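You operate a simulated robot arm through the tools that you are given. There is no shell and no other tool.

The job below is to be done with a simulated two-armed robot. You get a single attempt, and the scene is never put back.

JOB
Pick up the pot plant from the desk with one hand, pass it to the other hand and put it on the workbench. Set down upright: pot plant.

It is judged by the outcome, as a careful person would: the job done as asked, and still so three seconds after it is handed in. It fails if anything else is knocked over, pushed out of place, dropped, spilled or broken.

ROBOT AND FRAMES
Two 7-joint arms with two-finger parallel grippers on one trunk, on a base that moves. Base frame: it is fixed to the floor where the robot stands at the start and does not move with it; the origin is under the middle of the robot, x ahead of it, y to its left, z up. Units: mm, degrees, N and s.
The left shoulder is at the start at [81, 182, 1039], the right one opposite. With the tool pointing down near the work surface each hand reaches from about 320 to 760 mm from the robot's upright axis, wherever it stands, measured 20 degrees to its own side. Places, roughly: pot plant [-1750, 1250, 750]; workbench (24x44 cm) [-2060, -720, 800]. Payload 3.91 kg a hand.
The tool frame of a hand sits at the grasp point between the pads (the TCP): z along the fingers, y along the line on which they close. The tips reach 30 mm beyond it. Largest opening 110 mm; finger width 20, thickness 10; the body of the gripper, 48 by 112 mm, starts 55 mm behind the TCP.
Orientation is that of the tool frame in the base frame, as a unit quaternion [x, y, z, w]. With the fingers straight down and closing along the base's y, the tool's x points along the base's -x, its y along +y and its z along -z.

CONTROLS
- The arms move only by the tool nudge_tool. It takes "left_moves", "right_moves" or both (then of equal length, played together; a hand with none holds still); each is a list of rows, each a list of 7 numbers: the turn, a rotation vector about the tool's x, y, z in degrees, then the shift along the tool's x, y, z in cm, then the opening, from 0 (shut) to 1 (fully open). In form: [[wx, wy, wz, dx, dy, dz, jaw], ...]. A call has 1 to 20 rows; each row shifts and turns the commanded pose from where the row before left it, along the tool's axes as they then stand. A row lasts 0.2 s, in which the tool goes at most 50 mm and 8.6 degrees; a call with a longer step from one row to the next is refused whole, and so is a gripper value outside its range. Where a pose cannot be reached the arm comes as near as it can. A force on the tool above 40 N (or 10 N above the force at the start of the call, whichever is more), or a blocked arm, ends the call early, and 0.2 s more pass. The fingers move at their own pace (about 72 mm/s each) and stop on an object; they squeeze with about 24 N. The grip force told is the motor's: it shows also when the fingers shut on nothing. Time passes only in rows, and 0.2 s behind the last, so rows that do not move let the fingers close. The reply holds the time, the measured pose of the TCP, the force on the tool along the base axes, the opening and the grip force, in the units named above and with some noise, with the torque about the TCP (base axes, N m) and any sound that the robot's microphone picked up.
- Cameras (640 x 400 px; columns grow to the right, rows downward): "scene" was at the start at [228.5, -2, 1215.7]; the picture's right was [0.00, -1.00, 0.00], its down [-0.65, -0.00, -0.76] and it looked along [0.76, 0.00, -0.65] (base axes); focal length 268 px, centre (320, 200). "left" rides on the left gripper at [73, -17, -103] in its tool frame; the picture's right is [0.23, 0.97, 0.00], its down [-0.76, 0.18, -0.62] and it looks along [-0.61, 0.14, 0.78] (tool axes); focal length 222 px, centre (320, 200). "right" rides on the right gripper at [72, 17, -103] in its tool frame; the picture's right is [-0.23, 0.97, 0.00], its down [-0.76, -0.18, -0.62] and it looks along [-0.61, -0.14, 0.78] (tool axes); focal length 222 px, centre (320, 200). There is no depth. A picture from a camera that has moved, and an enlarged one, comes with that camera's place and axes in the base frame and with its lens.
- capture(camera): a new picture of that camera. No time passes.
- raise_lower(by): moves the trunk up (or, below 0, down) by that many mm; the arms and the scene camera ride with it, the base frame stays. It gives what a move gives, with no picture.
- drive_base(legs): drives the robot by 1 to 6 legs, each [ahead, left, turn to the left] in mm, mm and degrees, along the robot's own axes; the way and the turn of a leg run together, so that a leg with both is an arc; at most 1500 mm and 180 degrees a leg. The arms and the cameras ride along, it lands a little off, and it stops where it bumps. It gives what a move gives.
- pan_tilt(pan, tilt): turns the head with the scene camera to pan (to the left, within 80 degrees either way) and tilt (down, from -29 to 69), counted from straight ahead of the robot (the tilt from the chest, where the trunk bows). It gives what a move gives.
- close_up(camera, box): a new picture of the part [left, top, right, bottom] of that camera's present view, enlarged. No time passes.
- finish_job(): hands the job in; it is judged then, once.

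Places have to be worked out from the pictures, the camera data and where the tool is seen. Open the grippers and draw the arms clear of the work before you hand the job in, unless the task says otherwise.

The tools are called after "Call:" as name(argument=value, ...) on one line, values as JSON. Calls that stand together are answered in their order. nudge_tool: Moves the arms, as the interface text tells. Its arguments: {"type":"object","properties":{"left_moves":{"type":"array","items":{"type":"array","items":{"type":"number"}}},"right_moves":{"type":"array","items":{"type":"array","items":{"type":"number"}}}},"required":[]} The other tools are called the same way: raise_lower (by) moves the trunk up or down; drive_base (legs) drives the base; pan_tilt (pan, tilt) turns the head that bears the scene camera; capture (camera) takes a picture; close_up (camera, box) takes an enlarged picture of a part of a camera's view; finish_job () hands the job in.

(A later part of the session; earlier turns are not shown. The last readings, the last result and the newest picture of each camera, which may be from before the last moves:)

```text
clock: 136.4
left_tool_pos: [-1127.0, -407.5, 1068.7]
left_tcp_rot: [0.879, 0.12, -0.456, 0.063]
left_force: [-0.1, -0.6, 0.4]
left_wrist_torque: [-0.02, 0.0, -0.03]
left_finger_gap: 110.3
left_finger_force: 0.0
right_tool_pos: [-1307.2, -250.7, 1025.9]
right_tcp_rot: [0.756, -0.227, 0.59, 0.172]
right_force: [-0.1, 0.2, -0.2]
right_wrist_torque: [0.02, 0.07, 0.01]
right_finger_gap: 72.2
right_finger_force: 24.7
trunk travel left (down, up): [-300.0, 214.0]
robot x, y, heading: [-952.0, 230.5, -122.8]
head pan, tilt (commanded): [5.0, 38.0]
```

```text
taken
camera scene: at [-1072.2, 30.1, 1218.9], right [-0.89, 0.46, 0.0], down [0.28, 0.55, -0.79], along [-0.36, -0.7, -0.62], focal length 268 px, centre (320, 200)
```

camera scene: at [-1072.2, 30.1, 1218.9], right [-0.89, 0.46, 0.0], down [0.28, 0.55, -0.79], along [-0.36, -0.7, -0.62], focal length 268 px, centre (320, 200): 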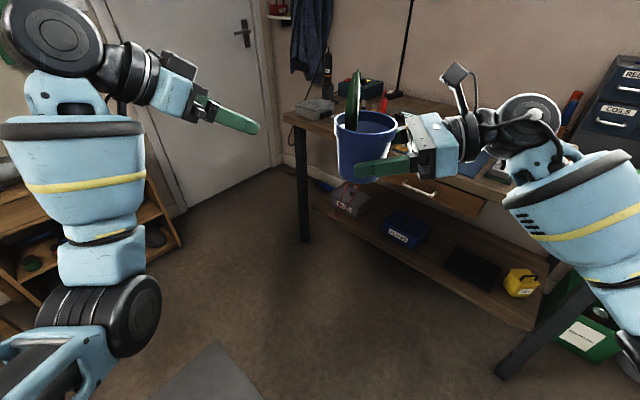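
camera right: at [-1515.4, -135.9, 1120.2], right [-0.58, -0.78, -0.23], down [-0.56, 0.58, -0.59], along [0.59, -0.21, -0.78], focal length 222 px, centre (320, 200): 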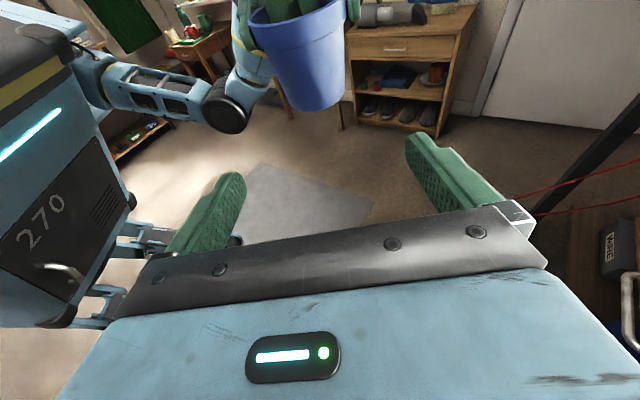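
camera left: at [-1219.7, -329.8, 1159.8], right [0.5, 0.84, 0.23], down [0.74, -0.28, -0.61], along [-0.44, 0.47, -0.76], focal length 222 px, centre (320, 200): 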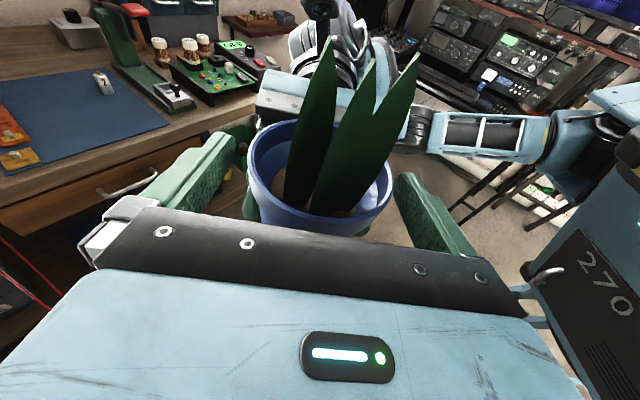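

Exact tracking. I yaw the left hand the remaining ~48° so it faces the right hand.

Call:
nudge_tool(left_moves=[[6.5, 0, 4.58, 0, 0, 0, 1], [6.5, 0, 4.58, 0, 0, 0, 1], [6.5, 0, 4.58, 0, 0, 0, 1], [6.5, 0, 4.58, 0, 0, 0, 1], [6.5, 0, 4.58, 0, 0, 0, 1], [6.5, 0, 4.58, 0, 0, 0, 1], [0, 0, 0, 0, 0, 0, 1]])

Call:
capture(camera="scene")

Call:
capture(camera="left")

```text
clock: 138.0
left_tool_pos: [-1126.0, -407.9, 1068.1]
left_tcp_rot: [0.853, -0.247, -0.442, -0.127]
left_force: [-0.5, 0.3, 0.0]
left_wrist_torque: [-0.01, 0.0, -0.01]
left_finger_gap: 109.9
left_finger_force: 0.0
right_tool_pos: [-1307.1, -250.4, 1025.2]
right_tcp_rot: [0.756, -0.226, 0.59, 0.172]
right_force: [0.0, 0.7, -0.3]
right_wrist_torque: [0.08, 0.03, -0.01]
right_finger_gap: 72.2
right_finger_force: 23.8
trunk travel left (down, up): [-300.0, 214.0]
robot x, y, heading: [-953.3, 235.2, -122.5]
head pan, tilt (commanded): [5.0, 38.0]
```

```text
taken
camera scene: at [-1072.4, 30.2, 1218.9], right [-0.89, 0.46, 0.0], down [0.29, 0.55, -0.79], along [-0.36, -0.7, -0.62], focal length 268 px, centre (320, 200)
```

scene: 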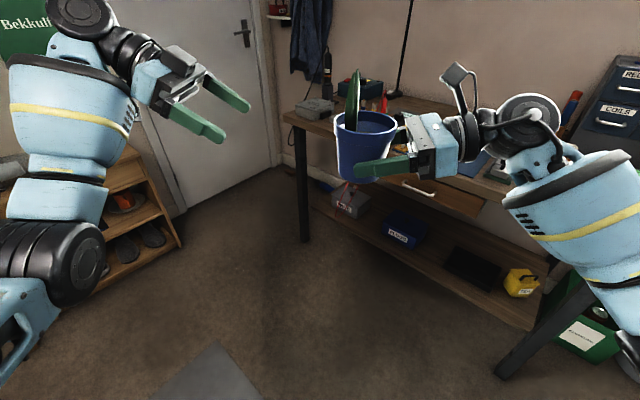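

```text
taken
camera left: at [-1009.9, -461.3, 1067.3], right [-0.41, -0.89, -0.18], down [-0.03, -0.19, 0.98], along [-0.91, 0.41, 0.05], focal length 222 px, centre (320, 200)
```

left: 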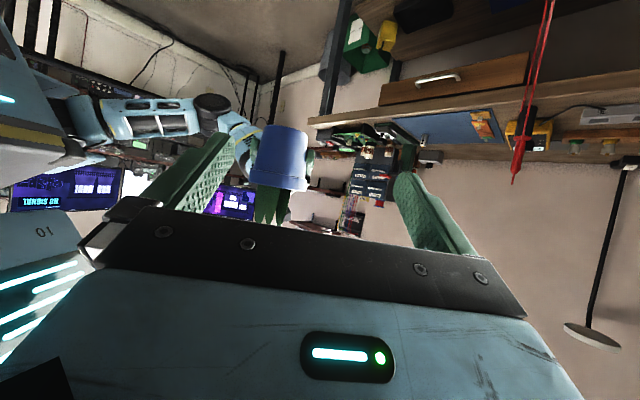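

The left hand faces the pot with a 35° downward pitch. The pot axis is ~202 mm ahead and 37 mm toward the robot; I move the left hand 100 mm closer, align it sideways and raise 8 mm.

Call:
nudge_tool(left_moves=[[0, 0, 0, -2.14, -1.22, 2.57, 1], [0, 0, 0, -2.14, -1.22, 2.57, 1], [0, 0, 0, -2.14, -1.22, 2.57, 1], [0, 0, 0, 0, 0, 0, 1]])

Call:
capture(camera="left")

Call:
close_up(camera="scene", box=[170, 60, 470, 240])

```text
clock: 139.0
left_tool_pos: [-1190.2, -324.4, 1078.2]
left_tcp_rot: [0.853, -0.246, -0.442, -0.127]
left_force: [0.8, -0.9, -0.2]
left_wrist_torque: [-0.03, 0.0, -0.02]
left_finger_gap: 110.0
left_finger_force: 0.0
right_tool_pos: [-1308.1, -249.1, 1024.5]
right_tcp_rot: [0.756, -0.228, 0.589, 0.173]
right_force: [0.1, -0.2, -0.5]
right_wrist_torque: [0.04, 0.04, 0.01]
right_finger_gap: 72.0
right_finger_force: 23.8
trunk travel left (down, up): [-300.0, 214.0]
robot x, y, heading: [-956.3, 229.6, -122.5]
head pan, tilt (commanded): [5.0, 38.0]
```

```text
taken
camera left: at [-1074.7, -376.8, 1076.7], right [-0.41, -0.89, -0.18], down [-0.03, -0.19, 0.98], along [-0.91, 0.41, 0.05], focal length 222 px, centre (320, 200)
```

left: 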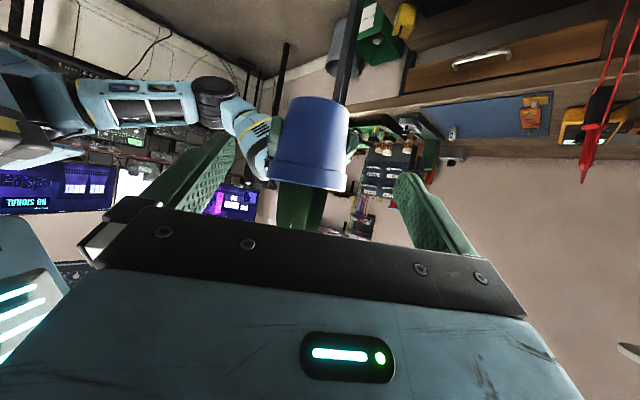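

```text
2.13 times, centred on (320, 150) of scene
camera zoom: at [-1072.0, 29.8, 1218.9], right [-0.89, 0.46, 0.0], down [0.28, 0.55, -0.79], along [-0.36, -0.7, -0.62], focal length 571 px, centre (320, 307)
```

zoom: 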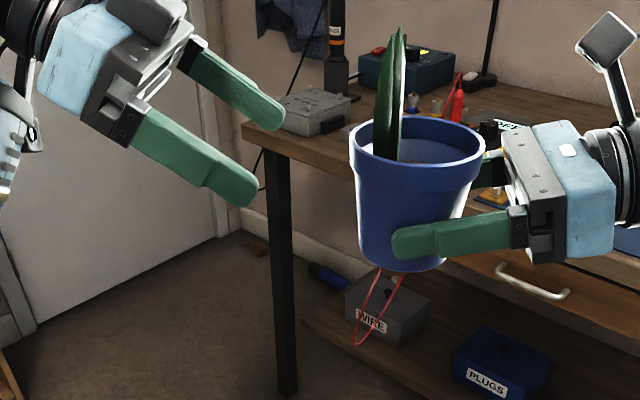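

The left camera agrees (pot 119 mm ahead, centred). I advance 65 mm and check clearances again.

Call:
nudge_tool(left_moves=[[0, 0, 0, -1.22, 0, 1.8, 1], [0, 0, 0, -1.22, 0, 1.8, 1], [0, 0, 0, -1.22, 0, 1.8, 1], [0, 0, 0, 0, 0, 0, 1]])

Call:
capture(camera="left")

Call:
close_up(camera="scene", box=[200, 50, 470, 225])

Call:
capture(camera="right")

```text
clock: 140.0
left_tool_pos: [-1245.8, -288.8, 1075.1]
left_tcp_rot: [0.853, -0.246, -0.442, -0.127]
left_force: [0.6, 0.2, 0.4]
left_wrist_torque: [0.01, -0.01, 0.01]
left_finger_gap: 110.0
left_finger_force: 0.0
right_tool_pos: [-1307.6, -248.8, 1025.1]
right_tcp_rot: [0.756, -0.227, 0.59, 0.172]
right_force: [-0.5, -0.3, 0.2]
right_wrist_torque: [0.04, 0.04, 0.04]
right_finger_gap: 71.8
right_finger_force: 24.6
trunk travel left (down, up): [-300.0, 214.0]
robot x, y, heading: [-952.6, 234.3, -122.4]
head pan, tilt (commanded): [5.0, 38.0]
```

```text
taken
camera left: at [-1130.3, -342.0, 1074.9], right [-0.41, -0.89, -0.18], down [-0.03, -0.19, 0.98], along [-0.91, 0.41, 0.05], focal length 222 px, centre (320, 200)
```

left: 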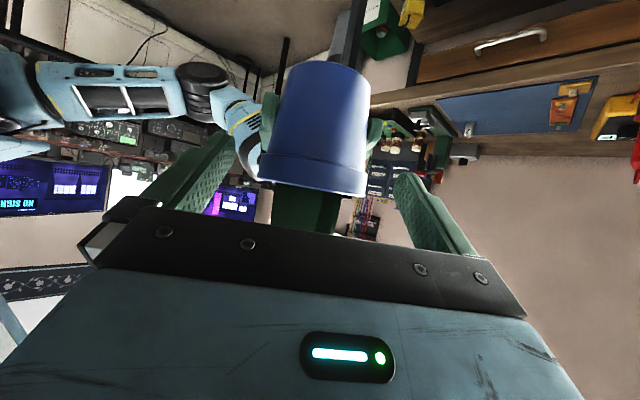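

```text
2.29 times, centred on (335, 138) of scene
camera zoom: at [-1072.1, 29.9, 1218.9], right [-0.89, 0.46, 0.0], down [0.28, 0.55, -0.79], along [-0.36, -0.7, -0.62], focal length 612 px, centre (286, 343)
```

zoom: 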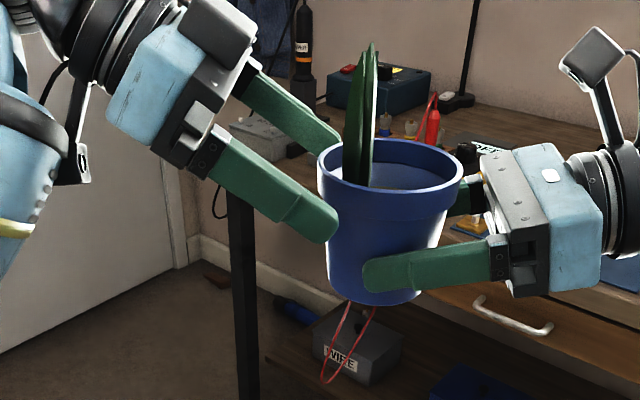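

```text
taken
camera right: at [-1385.7, -218.7, 1120.2], right [-0.58, -0.78, -0.23], down [-0.56, 0.58, -0.58], along [0.59, -0.21, -0.78], focal length 222 px, centre (320, 200)
```

right: 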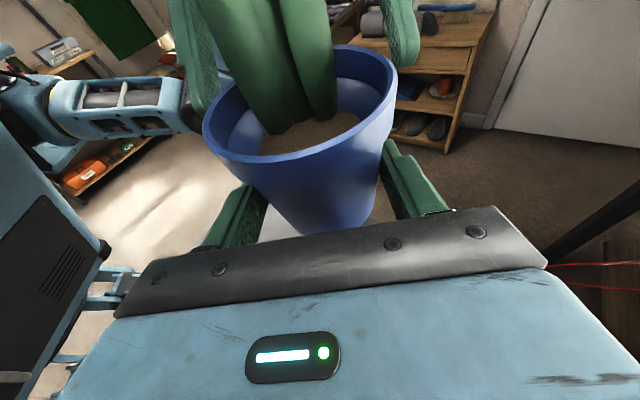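

Still centred, 53 mm to the axis, leaves clear of the gripper body. I advance the last 37 mm and check once more before closing.

Call:
nudge_tool(left_moves=[[0, 0, 0, -1.1, 0, 1.5, 1], [0, 0, 0, -1.1, 0, 1.5, 1], [0, 0, 0, 0, 0, 0, 1]])

Call:
capture(camera="left")

Call:
close_up(camera="scene", box=[220, 70, 440, 210])

```text
clock: 140.8
left_tool_pos: [-1277.6, -269.0, 1075.4]
left_tcp_rot: [0.852, -0.247, -0.443, -0.128]
left_force: [1.1, -0.7, 0.0]
left_wrist_torque: [0.03, -0.01, 0.0]
left_finger_gap: 110.0
left_finger_force: 0.1
right_tool_pos: [-1307.6, -249.9, 1025.2]
right_tcp_rot: [0.756, -0.226, 0.59, 0.172]
right_force: [-0.2, 0.0, 0.4]
right_wrist_torque: [0.05, 0.05, 0.01]
right_finger_gap: 72.2
right_finger_force: 23.8
trunk travel left (down, up): [-300.0, 214.0]
robot x, y, heading: [-951.3, 230.3, -122.7]
head pan, tilt (commanded): [5.0, 38.0]
```

```text
taken
camera left: at [-1162.0, -321.8, 1075.1], right [-0.41, -0.89, -0.18], down [-0.03, -0.19, 0.98], along [-0.91, 0.41, 0.05], focal length 222 px, centre (320, 200)
```

left: 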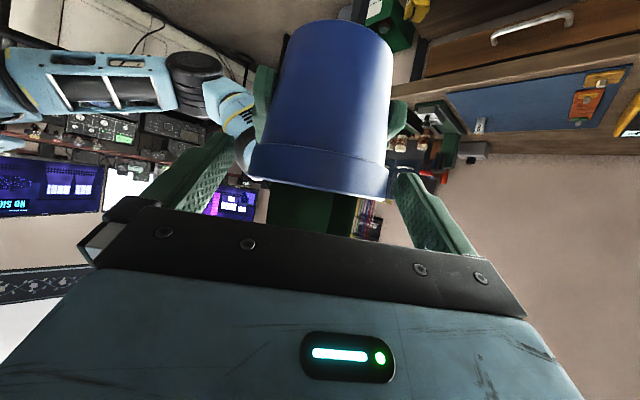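

```text
2.86 times, centred on (330, 140) of scene
camera zoom: at [-1072.2, 30.0, 1218.9], right [-0.89, 0.46, 0.0], down [0.29, 0.55, -0.79], along [-0.36, -0.7, -0.62], focal length 765 px, centre (291, 371)
```

zoom: 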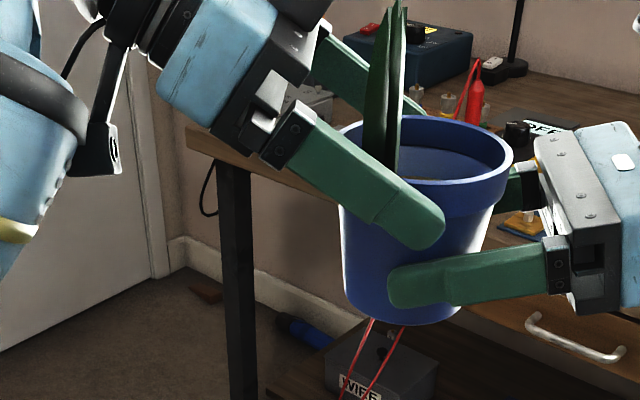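

Fingers straddle the lip, about 19 mm above the right fingers. I close the left fingers on the lip.

Call:
nudge_tool(left_moves=[[0, 0, 0, 0, 0, 0, 0.85], [0, 0, 0, 0, 0, 0, 0.8], [0, 0, 0, 0, 0, 0, 0.7], [0, 0, 0, 0, 0, 0, 0.4], [0, 0, 0, 0, 0, 0, 0], [0, 0, 0, 0, 0, 0, 0], [0, 0, 0, 0, 0, 0, 0]])

Call:
close_up(camera="scene", box=[220, 70, 440, 210])

Call:
capture(camera="right")

```text
clock: 142.4
left_tool_pos: [-1276.8, -268.3, 1075.3]
left_tcp_rot: [0.853, -0.246, -0.442, -0.127]
left_force: [-3.7, -5.6, 0.4]
left_wrist_torque: [-0.1, 0.08, 0.01]
left_finger_gap: 85.4
left_finger_force: 24.3
right_tool_pos: [-1307.8, -247.9, 1025.2]
right_tcp_rot: [0.756, -0.226, 0.59, 0.171]
right_force: [3.6, 6.1, -1.0]
right_wrist_torque: [-0.11, 0.19, 0.25]
right_finger_gap: 72.0
right_finger_force: 23.6
trunk travel left (down, up): [-300.0, 214.0]
robot x, y, heading: [-954.2, 231.2, -122.5]
head pan, tilt (commanded): [5.0, 38.0]
```

```text
2.86 times, centred on (330, 140) of scene
camera zoom: at [-1072.3, 30.1, 1218.9], right [-0.89, 0.46, 0.0], down [0.29, 0.55, -0.79], along [-0.36, -0.7, -0.62], focal length 765 px, centre (291, 371)
```

zoom: 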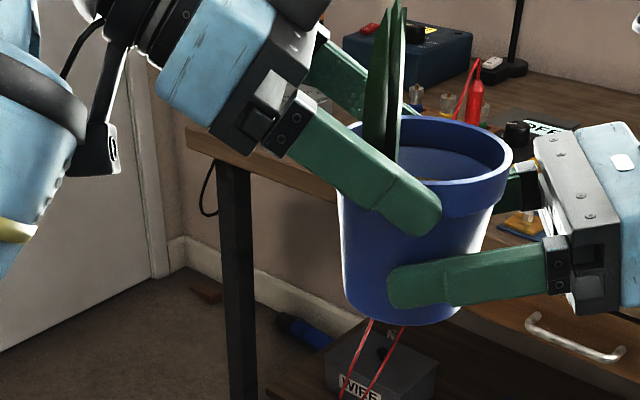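

```text
taken
camera right: at [-1385.6, -218.5, 1120.2], right [-0.58, -0.79, -0.23], down [-0.56, 0.58, -0.58], along [0.59, -0.21, -0.78], focal length 222 px, centre (320, 200)
```

right: 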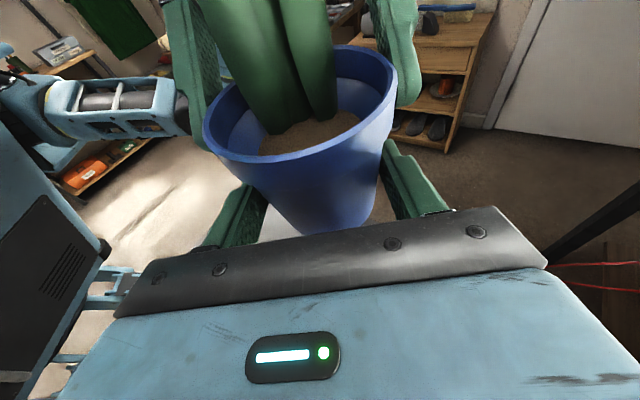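

The left hand grips the lip firmly (85.4 mm, 24 N). I open the right fingers slowly and then draw it back.

Call:
nudge_tool(right_moves=[[0, 0, 0, 0, 0, 0, 0.68], [0, 0, 0, 0, 0, 0, 0.72], [0, 0, 0, 0, 0, 0, 0.8], [0, 0, 0, 0, 0, 0, 0.9], [0, 0, 0, 0, 0, 0, 1], [0, 0, 0, 0, 0, 0, 1]], left_moves=[[0, 0, 0, 0, 0, 0, 0], [0, 0, 0, 0, 0, 0, 0], [0, 0, 0, 0, 0, 0, 0], [0, 0, 0, 0, 0, 0, 0], [0, 0, 0, 0, 0, 0, 0], [0, 0, 0, 0, 0, 0, 0]])

Call:
close_up(camera="scene", box=[220, 70, 440, 210])

```text
clock: 143.8
left_tool_pos: [-1278.1, -268.8, 1074.5]
left_tcp_rot: [0.853, -0.247, -0.442, -0.127]
left_force: [0.2, 0.2, -0.4]
left_wrist_torque: [-0.01, -0.08, -0.01]
left_finger_gap: 85.4
left_finger_force: 24.4
right_tool_pos: [-1307.7, -249.4, 1024.5]
right_tcp_rot: [0.755, -0.226, 0.591, 0.172]
right_force: [0.4, -1.3, -0.1]
right_wrist_torque: [-0.01, -0.01, -0.05]
right_finger_gap: 109.9
right_finger_force: 0.2
trunk travel left (down, up): [-300.0, 214.0]
robot x, y, heading: [-949.9, 230.8, -122.4]
head pan, tilt (commanded): [5.0, 38.0]
```

```text
2.86 times, centred on (330, 140) of scene
camera zoom: at [-1072.3, 30.1, 1218.9], right [-0.89, 0.46, 0.0], down [0.29, 0.55, -0.79], along [-0.36, -0.7, -0.62], focal length 765 px, centre (291, 371)
```

zoom: 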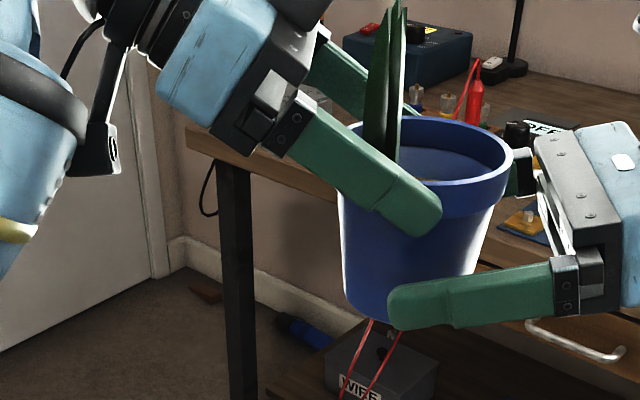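

The pot stays put in the left hand. I withdraw the right hand straight back and then toward the robot.

Call:
nudge_tool(right_moves=[[0, 0, 0, -0.48, 0, -1.94, 1], [0, 0, 0, -0.97, 0, -3.88, 1], [0, 0, 0, -0.97, 0, -3.88, 1], [0, 0, 0, -0.97, 0, -3.88, 1], [0, 0, 0, 0, -4.5, 0, 1], [0, 0, 0, 0, -4.5, 0, 1], [0, 0, 0, 0, -4.5, 0, 1], [0, 0, 0, 0, -4.5, 0, 1], [0, 0, 0, 0, 0, 0, 1]])

Call:
capture(camera="scene")

Call:
capture(camera="left")

```text
clock: 145.8
left_tool_pos: [-1277.3, -269.9, 1074.7]
left_tcp_rot: [0.853, -0.246, -0.443, -0.128]
left_force: [0.4, 0.2, -0.6]
left_wrist_torque: [0.0, -0.03, 0.01]
left_finger_gap: 85.1
left_finger_force: 24.0
right_tool_pos: [-1327.2, -20.8, 1024.8]
right_tcp_rot: [0.755, -0.227, 0.591, 0.173]
right_force: [-0.2, 0.4, 0.7]
right_wrist_torque: [-0.02, -0.03, 0.0]
right_finger_gap: 109.9
right_finger_force: 0.1
trunk travel left (down, up): [-300.0, 214.0]
robot x, y, heading: [-953.7, 229.0, -122.6]
head pan, tilt (commanded): [5.0, 38.0]
```

```text
taken
camera scene: at [-1072.5, 29.6, 1218.8], right [-0.89, 0.46, 0.0], down [0.29, 0.55, -0.79], along [-0.36, -0.7, -0.62], focal length 268 px, centre (320, 200)
```

scene: 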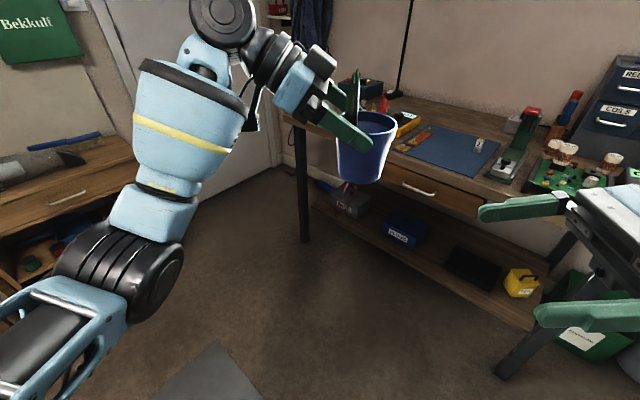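

```text
taken
camera left: at [-1162.0, -322.3, 1074.9], right [-0.41, -0.89, -0.19], down [-0.03, -0.19, 0.98], along [-0.91, 0.41, 0.05], focal length 222 px, centre (320, 200)
```

left: 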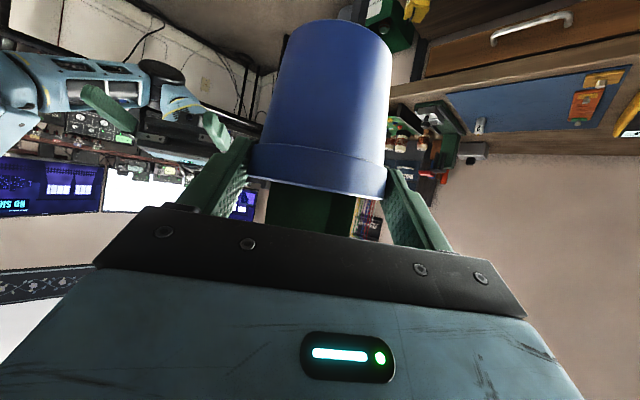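

Hand-over done; the pot is steady in the left hand. I move the left hand 190 mm to the left and yaw it back to point straight ahead.

Call:
nudge_tool(left_moves=[[0, 0, 0, 2.19, 0.8, -3.1, 0], [0, 0, 0, 2.19, 0.8, -3.1, 0], [0, 0, 0, 2.19, 0.8, -3.1, 0], [0, 0, 0, 2.19, 0.8, -3.1, 0], [0, 0, 0, 2.19, 0.8, -3.1, 0], [-6.78, 0, -4.79, 0, 0, 0, 0], [-6.78, 0, -4.79, 0, 0, 0, 0], [-6.78, 0, -4.79, 0, 0, 0, 0], [-6.78, 0, -4.79, 0, 0, 0, 0], [-6.78, 0, -4.79, 0, 0, 0, 0], [0, 0, 0, 0, 0, 0, 0]])

Call:
nudge_tool(left_moves=[[-6.78, 0, -4.79, 0, 0, 0, 0], [-6.78, 0, -4.79, 0, 0, 0, 0], [-6.78, 0, -4.79, 0, 0, 0, 0], [-6.78, 0, -4.79, 0, 0, 0, 0], [-6.78, 0, -4.79, 0, 0, 0, 0], [-6.0, 0, -4.24, 0, 0, 0, 0], [0, 0, 0, 0, 0, 0, 0]])

Call:
capture(camera="scene")

Call:
capture(camera="left")

```text
clock: 148.2
left_tool_pos: [-1138.1, -405.5, 1075.4]
left_tcp_rot: [0.885, 0.073, -0.459, 0.038]
left_force: [-0.4, 0.1, -0.1]
left_wrist_torque: [0.02, -0.03, -0.01]
left_finger_gap: 85.0
left_finger_force: 23.7
right_tool_pos: [-1328.5, -21.1, 1026.6]
right_tcp_rot: [0.756, -0.226, 0.59, 0.172]
right_force: [0.0, -0.1, 0.1]
right_wrist_torque: [-0.04, 0.0, -0.04]
right_finger_gap: 110.1
right_finger_force: 0.0
trunk travel left (down, up): [-300.0, 214.0]
robot x, y, heading: [-951.4, 228.8, -122.8]
head pan, tilt (commanded): [5.0, 38.0]
```

```text
clock: 149.8
left_tool_pos: [-1137.7, -404.2, 1075.3]
left_tcp_rot: [0.776, 0.433, -0.402, 0.223]
left_force: [-0.2, 0.9, -0.8]
left_wrist_torque: [0.04, -0.04, -0.01]
left_finger_gap: 85.1
left_finger_force: 23.9
right_tool_pos: [-1327.4, -21.0, 1026.1]
right_tcp_rot: [0.755, -0.226, 0.59, 0.172]
right_force: [-0.1, 0.3, 0.0]
right_wrist_torque: [0.0, -0.01, 0.02]
right_finger_gap: 110.1
right_finger_force: 0.1
trunk travel left (down, up): [-300.0, 214.0]
robot x, y, heading: [-951.0, 230.7, -122.7]
head pan, tilt (commanded): [5.0, 38.0]
```

```text
taken
camera scene: at [-1072.0, 29.9, 1218.9], right [-0.89, 0.46, 0.0], down [0.28, 0.55, -0.79], along [-0.36, -0.7, -0.62], focal length 268 px, centre (320, 200)
```

scene: 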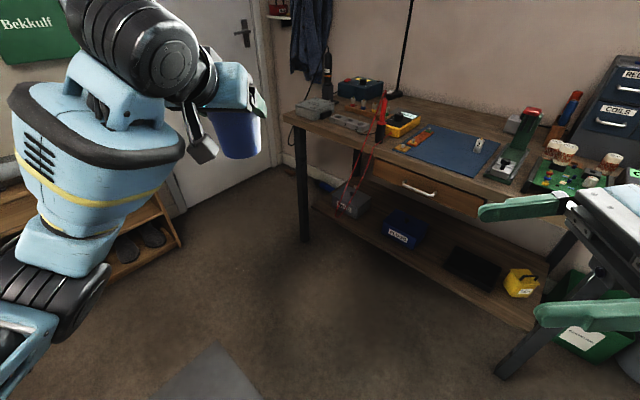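

```text
taken
camera left: at [-1086.0, -288.2, 1074.8], right [0.9, -0.4, -0.19], down [0.19, -0.03, 0.98], along [-0.4, -0.92, 0.04], focal length 222 px, centre (320, 200)
```

left: 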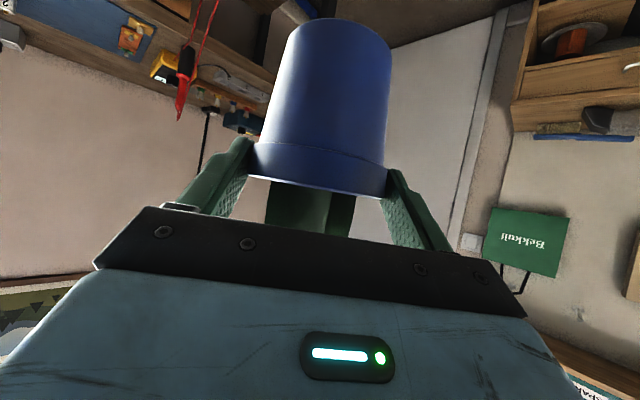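

The left hand points straight ahead with the pot upright (35° pitch), tracking exactly. I test the needed reach in free space here: 165 mm further out and 120 mm lower (along the tool axis).

Call:
nudge_tool(left_moves=[[0, 0, 0, 0, 0, 4.08, 0], [0, 0, 0, 0, 0, 4.08, 0], [0, 0, 0, 0, 0, 4.08, 0], [0, 0, 0, 0, 0, 4.08, 0], [0, 0, 0, 0, 0, 4.08, 0], [0, 0, 0, 0, 0, 0, 0]])

Call:
capture(camera="scene")

```text
clock: 151.2
left_tool_pos: [-1227.4, -545.3, 958.5]
left_tcp_rot: [0.776, 0.432, -0.402, 0.224]
left_force: [0.5, 0.1, 0.7]
left_wrist_torque: [0.07, -0.02, -0.02]
left_finger_gap: 85.1
left_finger_force: 24.0
right_tool_pos: [-1326.9, -20.8, 1026.0]
right_tcp_rot: [0.756, -0.227, 0.59, 0.172]
right_force: [0.3, -0.2, 0.2]
right_wrist_torque: [0.03, 0.01, 0.0]
right_finger_gap: 110.0
right_finger_force: 0.1
trunk travel left (down, up): [-300.0, 214.0]
robot x, y, heading: [-953.2, 234.3, -122.9]
head pan, tilt (commanded): [5.0, 38.0]
```

```text
taken
camera scene: at [-1072.0, 30.2, 1219.0], right [-0.89, 0.46, 0.0], down [0.28, 0.55, -0.79], along [-0.36, -0.7, -0.62], focal length 268 px, centre (320, 200)
```

scene: 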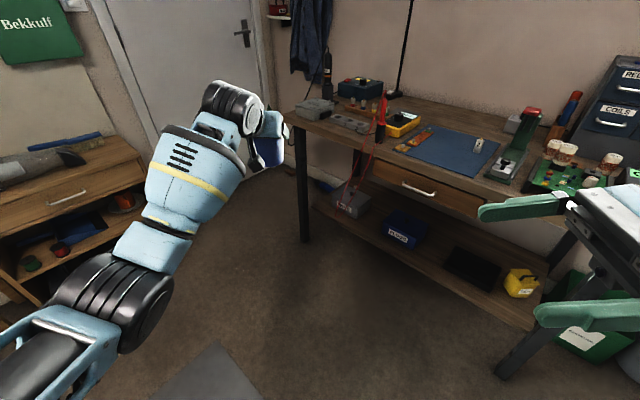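

Reached exactly. I test the final height too: another 75 mm straight down.

Call:
nudge_tool(left_moves=[[0, 0, 0, 3.06, 0, 2.17, 0], [0, 0, 0, 3.06, 0, 2.17, 0], [0, 0, 0, 0, 0, 0, 0]])

Call:
pan_tilt(pan=30, tilt=45)

Call:
capture(camera="scene")

```text
clock: 152.0
left_tool_pos: [-1225.6, -546.5, 884.7]
left_tcp_rot: [0.776, 0.432, -0.402, 0.223]
left_force: [0.7, 0.0, -0.4]
left_wrist_torque: [0.04, -0.05, 0.03]
left_finger_gap: 85.3
left_finger_force: 24.0
right_tool_pos: [-1327.8, -20.9, 1025.4]
right_tcp_rot: [0.756, -0.226, 0.59, 0.172]
right_force: [0.2, 0.3, -0.5]
right_wrist_torque: [-0.05, 0.0, 0.02]
right_finger_gap: 109.8
right_finger_force: 0.1
trunk travel left (down, up): [-300.0, 214.0]
robot x, y, heading: [-953.2, 233.1, -122.6]
head pan, tilt (commanded): [5.0, 38.0]
```

```text
clock: 152.9
left_tool_pos: [-1225.2, -545.8, 883.5]
left_tcp_rot: [0.776, 0.432, -0.402, 0.223]
left_force: [0.3, 0.5, 0.7]
left_wrist_torque: [0.07, -0.04, -0.03]
left_finger_gap: 85.3
left_finger_force: 24.5
right_tool_pos: [-1326.8, -20.5, 1026.4]
right_tcp_rot: [0.755, -0.227, 0.59, 0.172]
right_force: [-1.0, 0.9, -0.3]
right_wrist_torque: [0.02, 0.0, 0.02]
right_finger_gap: 109.9
right_finger_force: 0.0
trunk travel left (down, up): [-300.0, 214.0]
robot x, y, heading: [-952.0, 232.4, -122.3]
head pan, tilt (commanded): [30.0, 45.0]
```

```text
taken
camera scene: at [-1036.1, 25.2, 1208.6], right [-1.0, 0.05, 0.0], down [0.03, 0.71, -0.71], along [-0.03, -0.71, -0.71], focal length 268 px, centre (320, 200)
```

scene: 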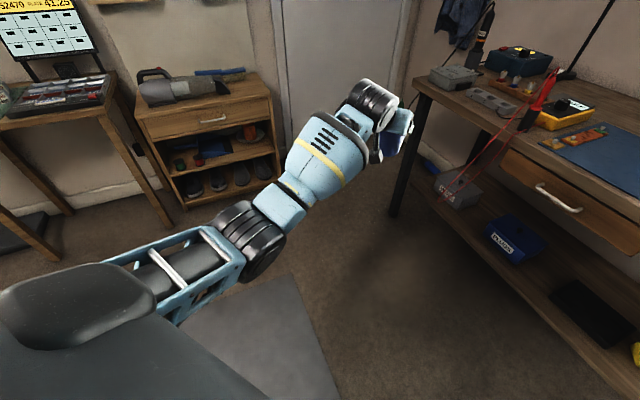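

The pose at 800 mm reach and z=884 is reachable with the elbow at ~z 910, so the plan works. I retract the left hand back to its carrying pose, then turn the base right to face the bench squarely (heading ~200°).

Call:
nudge_tool(left_moves=[[0, 0, 0, -3.06, 0, -2.17, 0], [0, 0, 0, -3.06, 0, -2.17, 0], [0, 0, 0, 0, 0, -4.08, 0], [0, 0, 0, 0, 0, -4.08, 0], [0, 0, 0, 0, 0, -4.08, 0], [0, 0, 0, 0, 0, -4.08, 0], [0, 0, 0, 0, 0, -4.08, 0], [0, 0, 0, 0, 0, 0, 0]])

Call:
drive_base(legs=[[0, 0, -37.4], [0, 207, 0]])

Call:
pan_tilt(pan=0, tilt=30)

Call:
capture(camera="scene")

```text
clock: 154.7
left_tool_pos: [-1137.1, -405.9, 1075.2]
left_tcp_rot: [0.776, 0.432, -0.402, 0.223]
left_force: [-0.2, 0.1, 0.3]
left_wrist_torque: [0.06, -0.04, -0.01]
left_finger_gap: 85.2
left_finger_force: 24.0
right_tool_pos: [-1329.7, -21.1, 1025.4]
right_tcp_rot: [0.755, -0.227, 0.59, 0.172]
right_force: [-0.1, -0.9, 0.0]
right_wrist_torque: [-0.02, 0.03, 0.01]
right_finger_gap: 110.2
right_finger_force: 0.0
trunk travel left (down, up): [-300.0, 214.0]
robot x, y, heading: [-952.0, 231.8, -122.6]
head pan, tilt (commanded): [30.0, 45.0]
```

```text
clock: 158.9
left_tool_pos: [-1415.7, -354.3, 1074.8]
left_tcp_rot: [0.874, 0.159, -0.453, 0.081]
left_force: [-0.1, -0.1, 0.0]
left_wrist_torque: [0.02, -0.1, 0.0]
left_finger_gap: 84.9
left_finger_force: 23.9
right_tool_pos: [-1333.7, 64.8, 1025.1]
right_tcp_rot: [0.641, -0.458, 0.503, 0.354]
right_force: [-0.7, -0.6, -1.1]
right_wrist_torque: [-0.02, 0.0, 0.03]
right_finger_gap: 109.9
right_finger_force: 0.0
trunk travel left (down, up): [-300.0, 214.0]
robot x, y, heading: [-882.1, 35.4, -160.3]
head pan, tilt (commanded): [30.0, 45.0]
```

```text
clock: 159.8
left_tool_pos: [-1417.9, -354.4, 1075.5]
left_tcp_rot: [0.873, 0.16, -0.453, 0.082]
left_force: [-0.2, -0.2, 0.6]
left_wrist_torque: [-0.01, -0.09, 0.04]
left_finger_gap: 84.8
left_finger_force: 23.8
right_tool_pos: [-1334.0, 64.7, 1025.1]
right_tcp_rot: [0.642, -0.457, 0.504, 0.353]
right_force: [-0.6, 0.4, 0.3]
right_wrist_torque: [0.0, -0.01, 0.02]
right_finger_gap: 110.0
right_finger_force: 0.1
trunk travel left (down, up): [-300.0, 214.0]
robot x, y, heading: [-881.0, 37.1, -160.3]
head pan, tilt (commanded): [0.0, 30.0]
```

```text
taken
camera scene: at [-1105.3, -45.8, 1231.2], right [-0.34, 0.94, 0.0], down [0.47, 0.17, -0.87], along [-0.81, -0.29, -0.5], focal length 268 px, centre (320, 200)
```

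scene: 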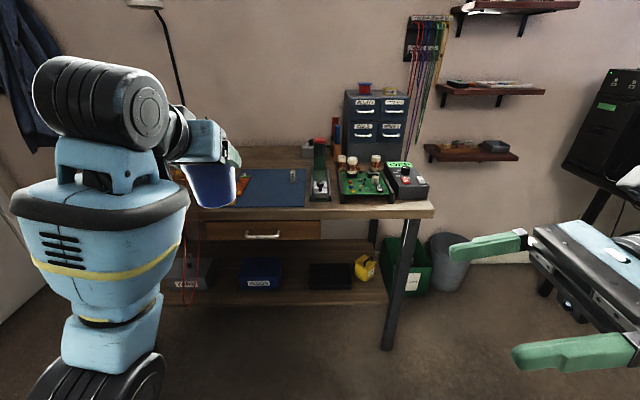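

The bench now appears square to the robot. I take a close-up of the bench top to measure the target spot.

Call:
close_up(camera="scene", box=[150, 120, 370, 250])

Call:
pan_tilt(pan=0, tilt=30)

```text
2.91 times, centred on (260, 185) of scene
camera zoom: at [-1105.3, -45.8, 1231.2], right [-0.34, 0.94, 0.0], down [0.47, 0.17, -0.87], along [-0.81, -0.29, -0.5], focal length 779 px, centre (494, 244)
```

zoom: 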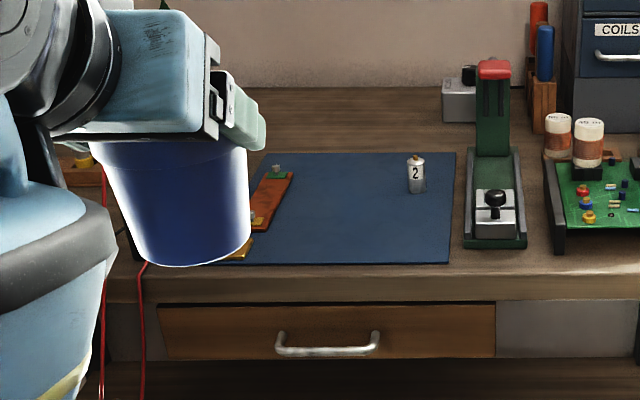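

```text
clock: 160.4
left_tool_pos: [-1417.5, -354.8, 1074.5]
left_tcp_rot: [0.874, 0.159, -0.453, 0.082]
left_force: [0.0, 0.4, -0.3]
left_wrist_torque: [0.01, -0.11, -0.03]
left_finger_gap: 85.1
left_finger_force: 23.7
right_tool_pos: [-1332.9, 65.6, 1026.2]
right_tcp_rot: [0.642, -0.459, 0.503, 0.354]
right_force: [0.8, -0.2, 0.2]
right_wrist_torque: [-0.03, -0.01, 0.01]
right_finger_gap: 109.7
right_finger_force: 0.0
trunk travel left (down, up): [-300.0, 214.0]
robot x, y, heading: [-882.2, 41.2, -160.3]
head pan, tilt (commanded): [0.0, 30.0]
```

Measured: the bench front edge is ~921 mm ahead of the robot axis, the mat's back edge ~1241 mm, the wall ~1514 mm; the left hand's line matches the mat's centre, clear of jar and gray block. I extend the left hand 125 mm at carrying height and pull the right hand 60 mm further back.

Call:
nudge_tool(left_moves=[[0, 0, 0, -2.41, 0, 3.4, 0], [0, 0, 0, -2.41, 0, 3.4, 0], [0, 0, 0, -2.41, 0, 3.4, 0], [0, 0, 0, 0, 0, 0, 0]], right_moves=[[0, 0, 0, 0, -2, 0, 1], [0, 0, 0, 0, -2, 0, 1], [0, 0, 0, 0, -2, 0, 1], [0, 0, 0, 0, 0, 0, 1]])

Call:
drive_base(legs=[[280, 0, 0]])

Call:
capture(camera="scene")

Call:
capture(camera="left")

```text
clock: 161.4
left_tool_pos: [-1534.5, -399.8, 1075.4]
left_tcp_rot: [0.873, 0.158, -0.453, 0.082]
left_force: [0.1, -0.6, -0.3]
left_wrist_torque: [0.03, -0.09, 0.04]
left_finger_gap: 85.0
left_finger_force: 24.3
right_tool_pos: [-1275.3, 86.4, 1025.6]
right_tcp_rot: [0.642, -0.458, 0.504, 0.353]
right_force: [-0.2, -0.1, -0.3]
right_wrist_torque: [-0.01, 0.02, 0.02]
right_finger_gap: 109.7
right_finger_force: 0.0
trunk travel left (down, up): [-300.0, 214.0]
robot x, y, heading: [-881.5, 35.2, -160.1]
head pan, tilt (commanded): [0.0, 30.0]
```

```text
clock: 163.4
left_tool_pos: [-1799.5, -494.5, 1074.5]
left_tcp_rot: [0.874, 0.158, -0.453, 0.081]
left_force: [-0.7, -0.2, -3.9]
left_wrist_torque: [0.05, -0.08, 0.01]
left_finger_gap: 84.9
left_finger_force: 23.9
right_tool_pos: [-1540.6, -9.0, 1026.0]
right_tcp_rot: [0.642, -0.458, 0.504, 0.353]
right_force: [-0.6, -1.7, 0.2]
right_wrist_torque: [-0.02, 0.01, 0.03]
right_finger_gap: 110.0
right_finger_force: 0.1
trunk travel left (down, up): [-300.0, 214.0]
robot x, y, heading: [-1145.4, -57.4, -160.1]
head pan, tilt (commanded): [0.0, 30.0]
```

```text
taken
camera scene: at [-1370.5, -140.9, 1231.1], right [-0.34, 0.94, 0.0], down [0.47, 0.17, -0.87], along [-0.81, -0.29, -0.5], focal length 268 px, centre (320, 200)
```

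scene: 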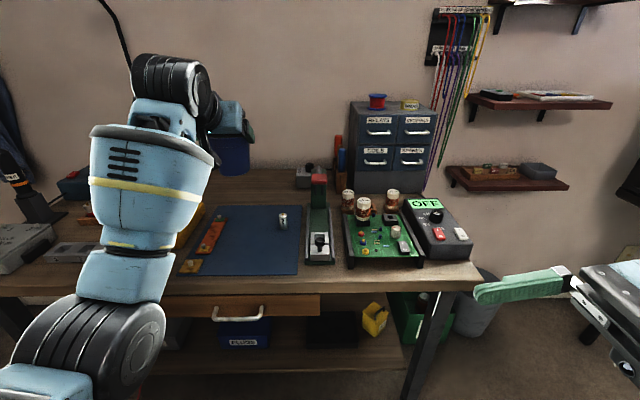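

```text
taken
camera left: at [-1687.5, -434.5, 1074.5], right [0.46, -0.87, -0.19], down [0.13, -0.14, 0.98], along [-0.88, -0.48, 0.04], focal length 222 px, centre (320, 200)
```

left: 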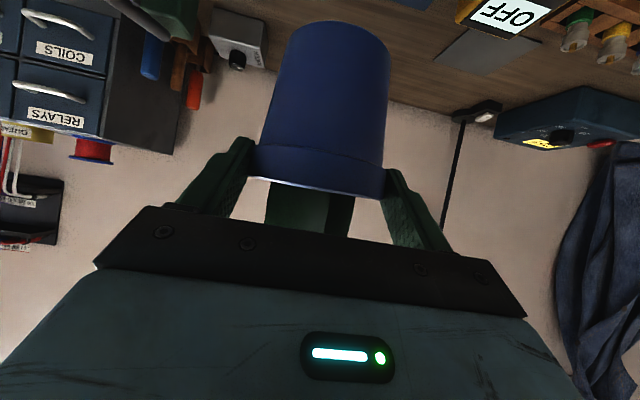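

The left arm's elbow is at z≈950 and clears the items; path ahead is free. I drive the remaining 245 mm toward the bench.

Call:
drive_base(legs=[[160, 0, 0]])

Call:
capture(camera="scene")

Call:
pan_tilt(pan=30, tilt=45)

Call:
capture(camera="scene")

```text
clock: 164.8
left_tool_pos: [-1947.2, -547.9, 1074.5]
left_tcp_rot: [0.874, 0.159, -0.452, 0.082]
left_force: [-0.4, -0.2, -4.2]
left_wrist_torque: [0.04, -0.11, 0.02]
left_finger_gap: 84.9
left_finger_force: 24.1
right_tool_pos: [-1688.3, -62.2, 1025.8]
right_tcp_rot: [0.642, -0.458, 0.504, 0.353]
right_force: [-1.1, -0.1, -0.2]
right_wrist_torque: [-0.01, 0.02, -0.01]
right_finger_gap: 110.3
right_finger_force: 0.1
trunk travel left (down, up): [-300.0, 214.0]
robot x, y, heading: [-1295.3, -113.9, -160.3]
head pan, tilt (commanded): [0.0, 30.0]
```

```text
taken
camera scene: at [-1518.1, -194.2, 1231.1], right [-0.34, 0.94, 0.0], down [0.47, 0.17, -0.87], along [-0.81, -0.29, -0.5], focal length 268 px, centre (320, 200)
```

scene: 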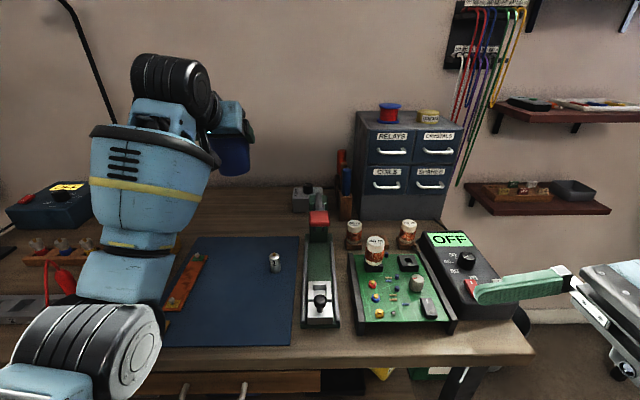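

```text
clock: 165.7
left_tool_pos: [-1945.9, -547.7, 1075.6]
left_tcp_rot: [0.874, 0.159, -0.452, 0.082]
left_force: [0.4, 0.4, -3.7]
left_wrist_torque: [0.0, -0.08, 0.04]
left_finger_gap: 84.9
left_finger_force: 23.3
right_tool_pos: [-1687.1, -63.0, 1025.0]
right_tcp_rot: [0.642, -0.457, 0.504, 0.353]
right_force: [0.1, -0.9, -0.1]
right_wrist_torque: [-0.01, 0.0, -0.01]
right_finger_gap: 110.1
right_finger_force: 0.0
trunk travel left (down, up): [-300.0, 214.0]
robot x, y, heading: [-1295.0, -106.3, -160.2]
head pan, tilt (commanded): [30.0, 45.0]
```

```text
taken
camera scene: at [-1484.8, -225.3, 1208.6], right [-0.76, 0.65, 0.0], down [0.46, 0.54, -0.71], along [-0.46, -0.54, -0.71], focal length 268 px, centre (320, 200)
```

scene: 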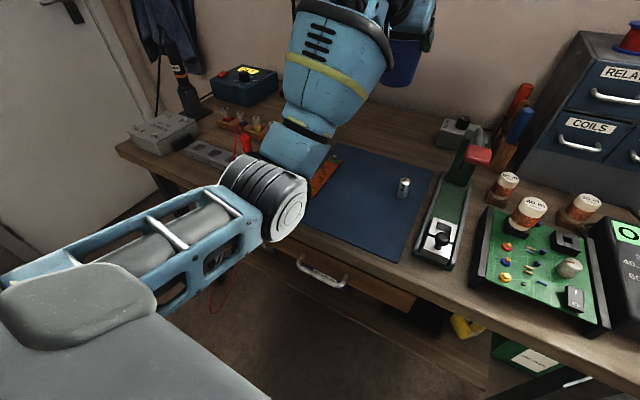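

The overview confirms the probe and meter are well left of the arm (~100 mm from the elbow), and the strip behind the mat is free. I drive the last 85 mm.

Call:
drive_base(legs=[[85, 0, 0]])

Call:
capture(camera="scene")

Call:
pan_tilt(pan=12, tilt=38)

Call:
capture(camera="scene")

Call:
capture(camera="left")

```text
clock: 166.8
left_tool_pos: [-2026.0, -578.2, 1075.2]
left_tcp_rot: [0.874, 0.159, -0.452, 0.082]
left_force: [-0.7, 0.0, -3.9]
left_wrist_torque: [0.01, -0.08, 0.01]
left_finger_gap: 84.7
left_finger_force: 23.7
right_tool_pos: [-1768.1, -93.8, 1026.3]
right_tcp_rot: [0.642, -0.458, 0.504, 0.353]
right_force: [0.1, -0.5, -0.5]
right_wrist_torque: [-0.01, 0.03, 0.03]
right_finger_gap: 110.0
right_finger_force: 0.0
trunk travel left (down, up): [-300.0, 214.0]
robot x, y, heading: [-1372.9, -142.9, -159.9]
head pan, tilt (commanded): [30.0, 45.0]
```

```text
taken
camera scene: at [-1564.9, -254.5, 1208.5], right [-0.76, 0.64, 0.0], down [0.46, 0.54, -0.71], along [-0.46, -0.54, -0.71], focal length 268 px, centre (320, 200)
```

scene: 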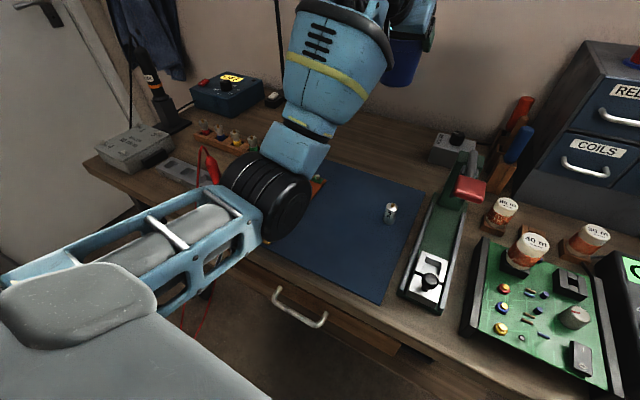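

```text
clock: 167.6
left_tool_pos: [-2025.5, -577.3, 1075.2]
left_tcp_rot: [0.874, 0.16, -0.452, 0.082]
left_force: [0.2, 0.4, -4.5]
left_wrist_torque: [0.0, -0.09, -0.01]
left_finger_gap: 84.7
left_finger_force: 24.3
right_tool_pos: [-1766.4, -92.2, 1025.6]
right_tcp_rot: [0.643, -0.458, 0.503, 0.353]
right_force: [-1.1, 0.0, 0.3]
right_wrist_torque: [0.0, 0.01, 0.06]
right_finger_gap: 110.1
right_finger_force: 0.0
trunk travel left (down, up): [-300.0, 214.0]
robot x, y, heading: [-1378.4, -140.4, -159.8]
head pan, tilt (commanded): [12.0, 38.0]
```

```text
taken
camera scene: at [-1584.9, -237.6, 1218.9], right [-0.53, 0.85, 0.0], down [0.52, 0.33, -0.79], along [-0.67, -0.42, -0.62], focal length 268 px, centre (320, 200)
```

scene: 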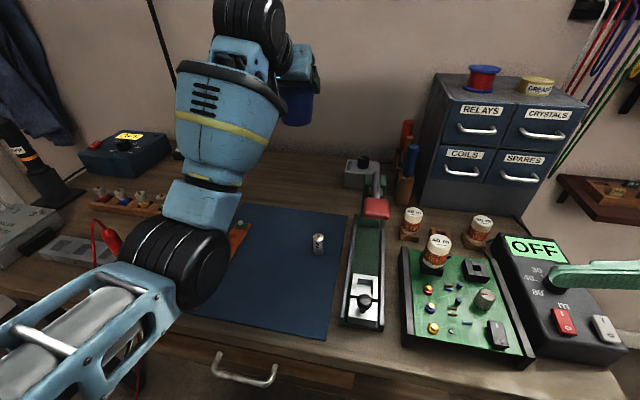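

```text
taken
camera left: at [-1913.3, -516.8, 1074.6], right [0.47, -0.87, -0.19], down [0.13, -0.14, 0.98], along [-0.88, -0.48, 0.04], focal length 222 px, centre (320, 200)
```

left: 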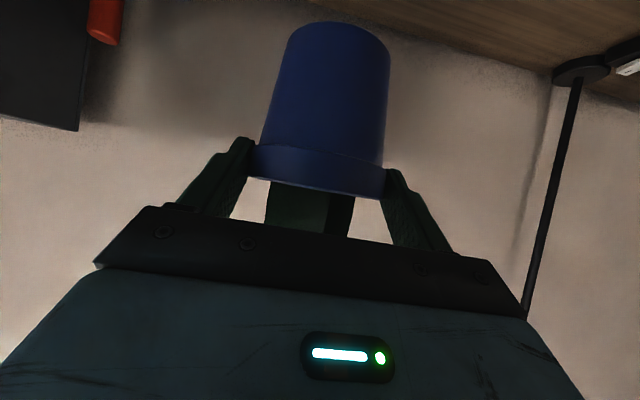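

The pot hovers at d≈381 mm over the bare strip. I extend 40 mm further and lower 100 mm (pot base then ~90 mm above the bench).

Call:
nudge_tool(left_moves=[[0, 0, 0, 1.95, 0, 3.02, 0], [0, 0, 0, 1.95, 0, 3.02, 0], [0, 0, 0, 1.95, 0, 3.02, 0], [0, 0, 0, 0, 0, 0, 0]])

Call:
capture(camera="scene")

Call:
capture(camera="left")

```text
clock: 168.6
left_tool_pos: [-2063.7, -591.6, 973.7]
left_tcp_rot: [0.874, 0.159, -0.453, 0.081]
left_force: [0.1, -0.2, -4.1]
left_wrist_torque: [0.01, -0.08, 0.01]
left_finger_gap: 84.7
left_finger_force: 23.5
right_tool_pos: [-1766.6, -90.8, 1026.3]
right_tcp_rot: [0.642, -0.457, 0.504, 0.353]
right_force: [0.5, 0.0, -0.2]
right_wrist_torque: [-0.02, -0.02, 0.01]
right_finger_gap: 109.9
right_finger_force: 0.0
trunk travel left (down, up): [-300.0, 214.0]
robot x, y, heading: [-1372.6, -140.4, -160.1]
head pan, tilt (commanded): [12.0, 38.0]
```

```text
taken
camera scene: at [-1584.7, -237.4, 1219.0], right [-0.53, 0.85, 0.0], down [0.52, 0.33, -0.79], along [-0.67, -0.42, -0.62], focal length 268 px, centre (320, 200)
```

scene: 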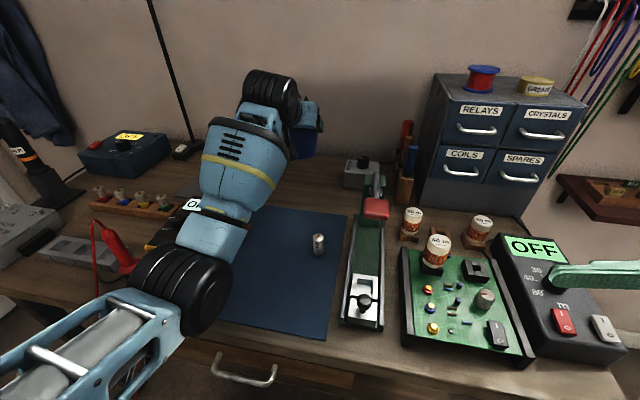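

```text
taken
camera left: at [-1951.3, -530.6, 974.0], right [0.47, -0.87, -0.19], down [0.13, -0.14, 0.98], along [-0.88, -0.48, 0.04], focal length 222 px, centre (320, 200)
```

left: 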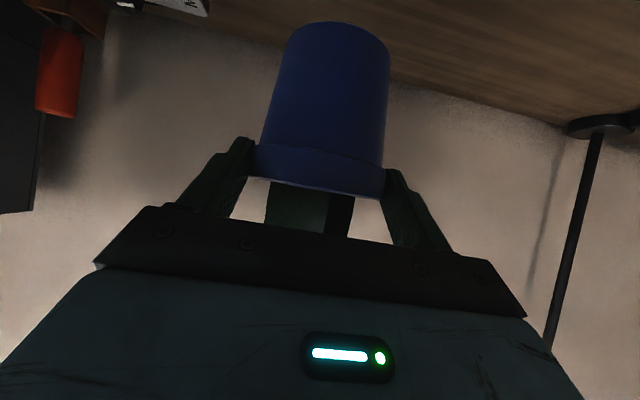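

Everything is clear: meter ~80 mm left of the forearm, gray block right of the hand. I lower another 55 mm (base ≈ 836) and look.

Call:
nudge_tool(left_moves=[[0, 0, 0, 2.25, 0, 1.59, 0], [0, 0, 0, 2.25, 0, 1.59, 0], [0, 0, 0, 0, 0, 0, 0]])

Call:
capture(camera="scene")

Call:
capture(camera="left")

```text
clock: 169.4
left_tool_pos: [-2063.0, -590.7, 919.1]
left_tcp_rot: [0.873, 0.16, -0.453, 0.082]
left_force: [-0.2, -0.3, -4.1]
left_wrist_torque: [0.05, -0.07, 0.01]
left_finger_gap: 84.7
left_finger_force: 23.9
right_tool_pos: [-1767.5, -92.0, 1025.6]
right_tcp_rot: [0.643, -0.457, 0.504, 0.353]
right_force: [-0.8, 1.1, -0.2]
right_wrist_torque: [-0.01, 0.01, -0.01]
right_finger_gap: 110.0
right_finger_force: 0.0
trunk travel left (down, up): [-300.0, 214.0]
robot x, y, heading: [-1373.0, -142.4, -160.0]
head pan, tilt (commanded): [12.0, 38.0]
```

```text
taken
camera scene: at [-1584.9, -237.5, 1218.9], right [-0.53, 0.85, 0.0], down [0.52, 0.33, -0.79], along [-0.67, -0.42, -0.62], focal length 268 px, centre (320, 200)
```

scene: 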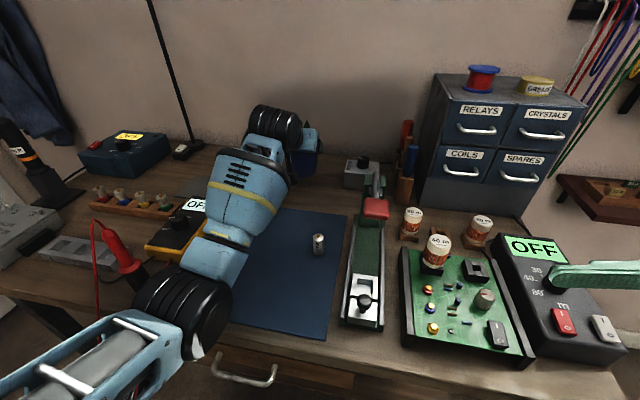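

```text
taken
camera left: at [-1951.3, -530.5, 919.6], right [0.47, -0.87, -0.19], down [0.13, -0.14, 0.98], along [-0.88, -0.48, 0.04], focal length 222 px, centre (320, 200)
```

left: 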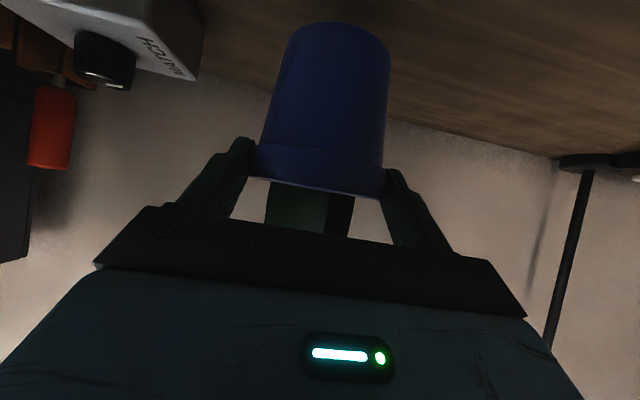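

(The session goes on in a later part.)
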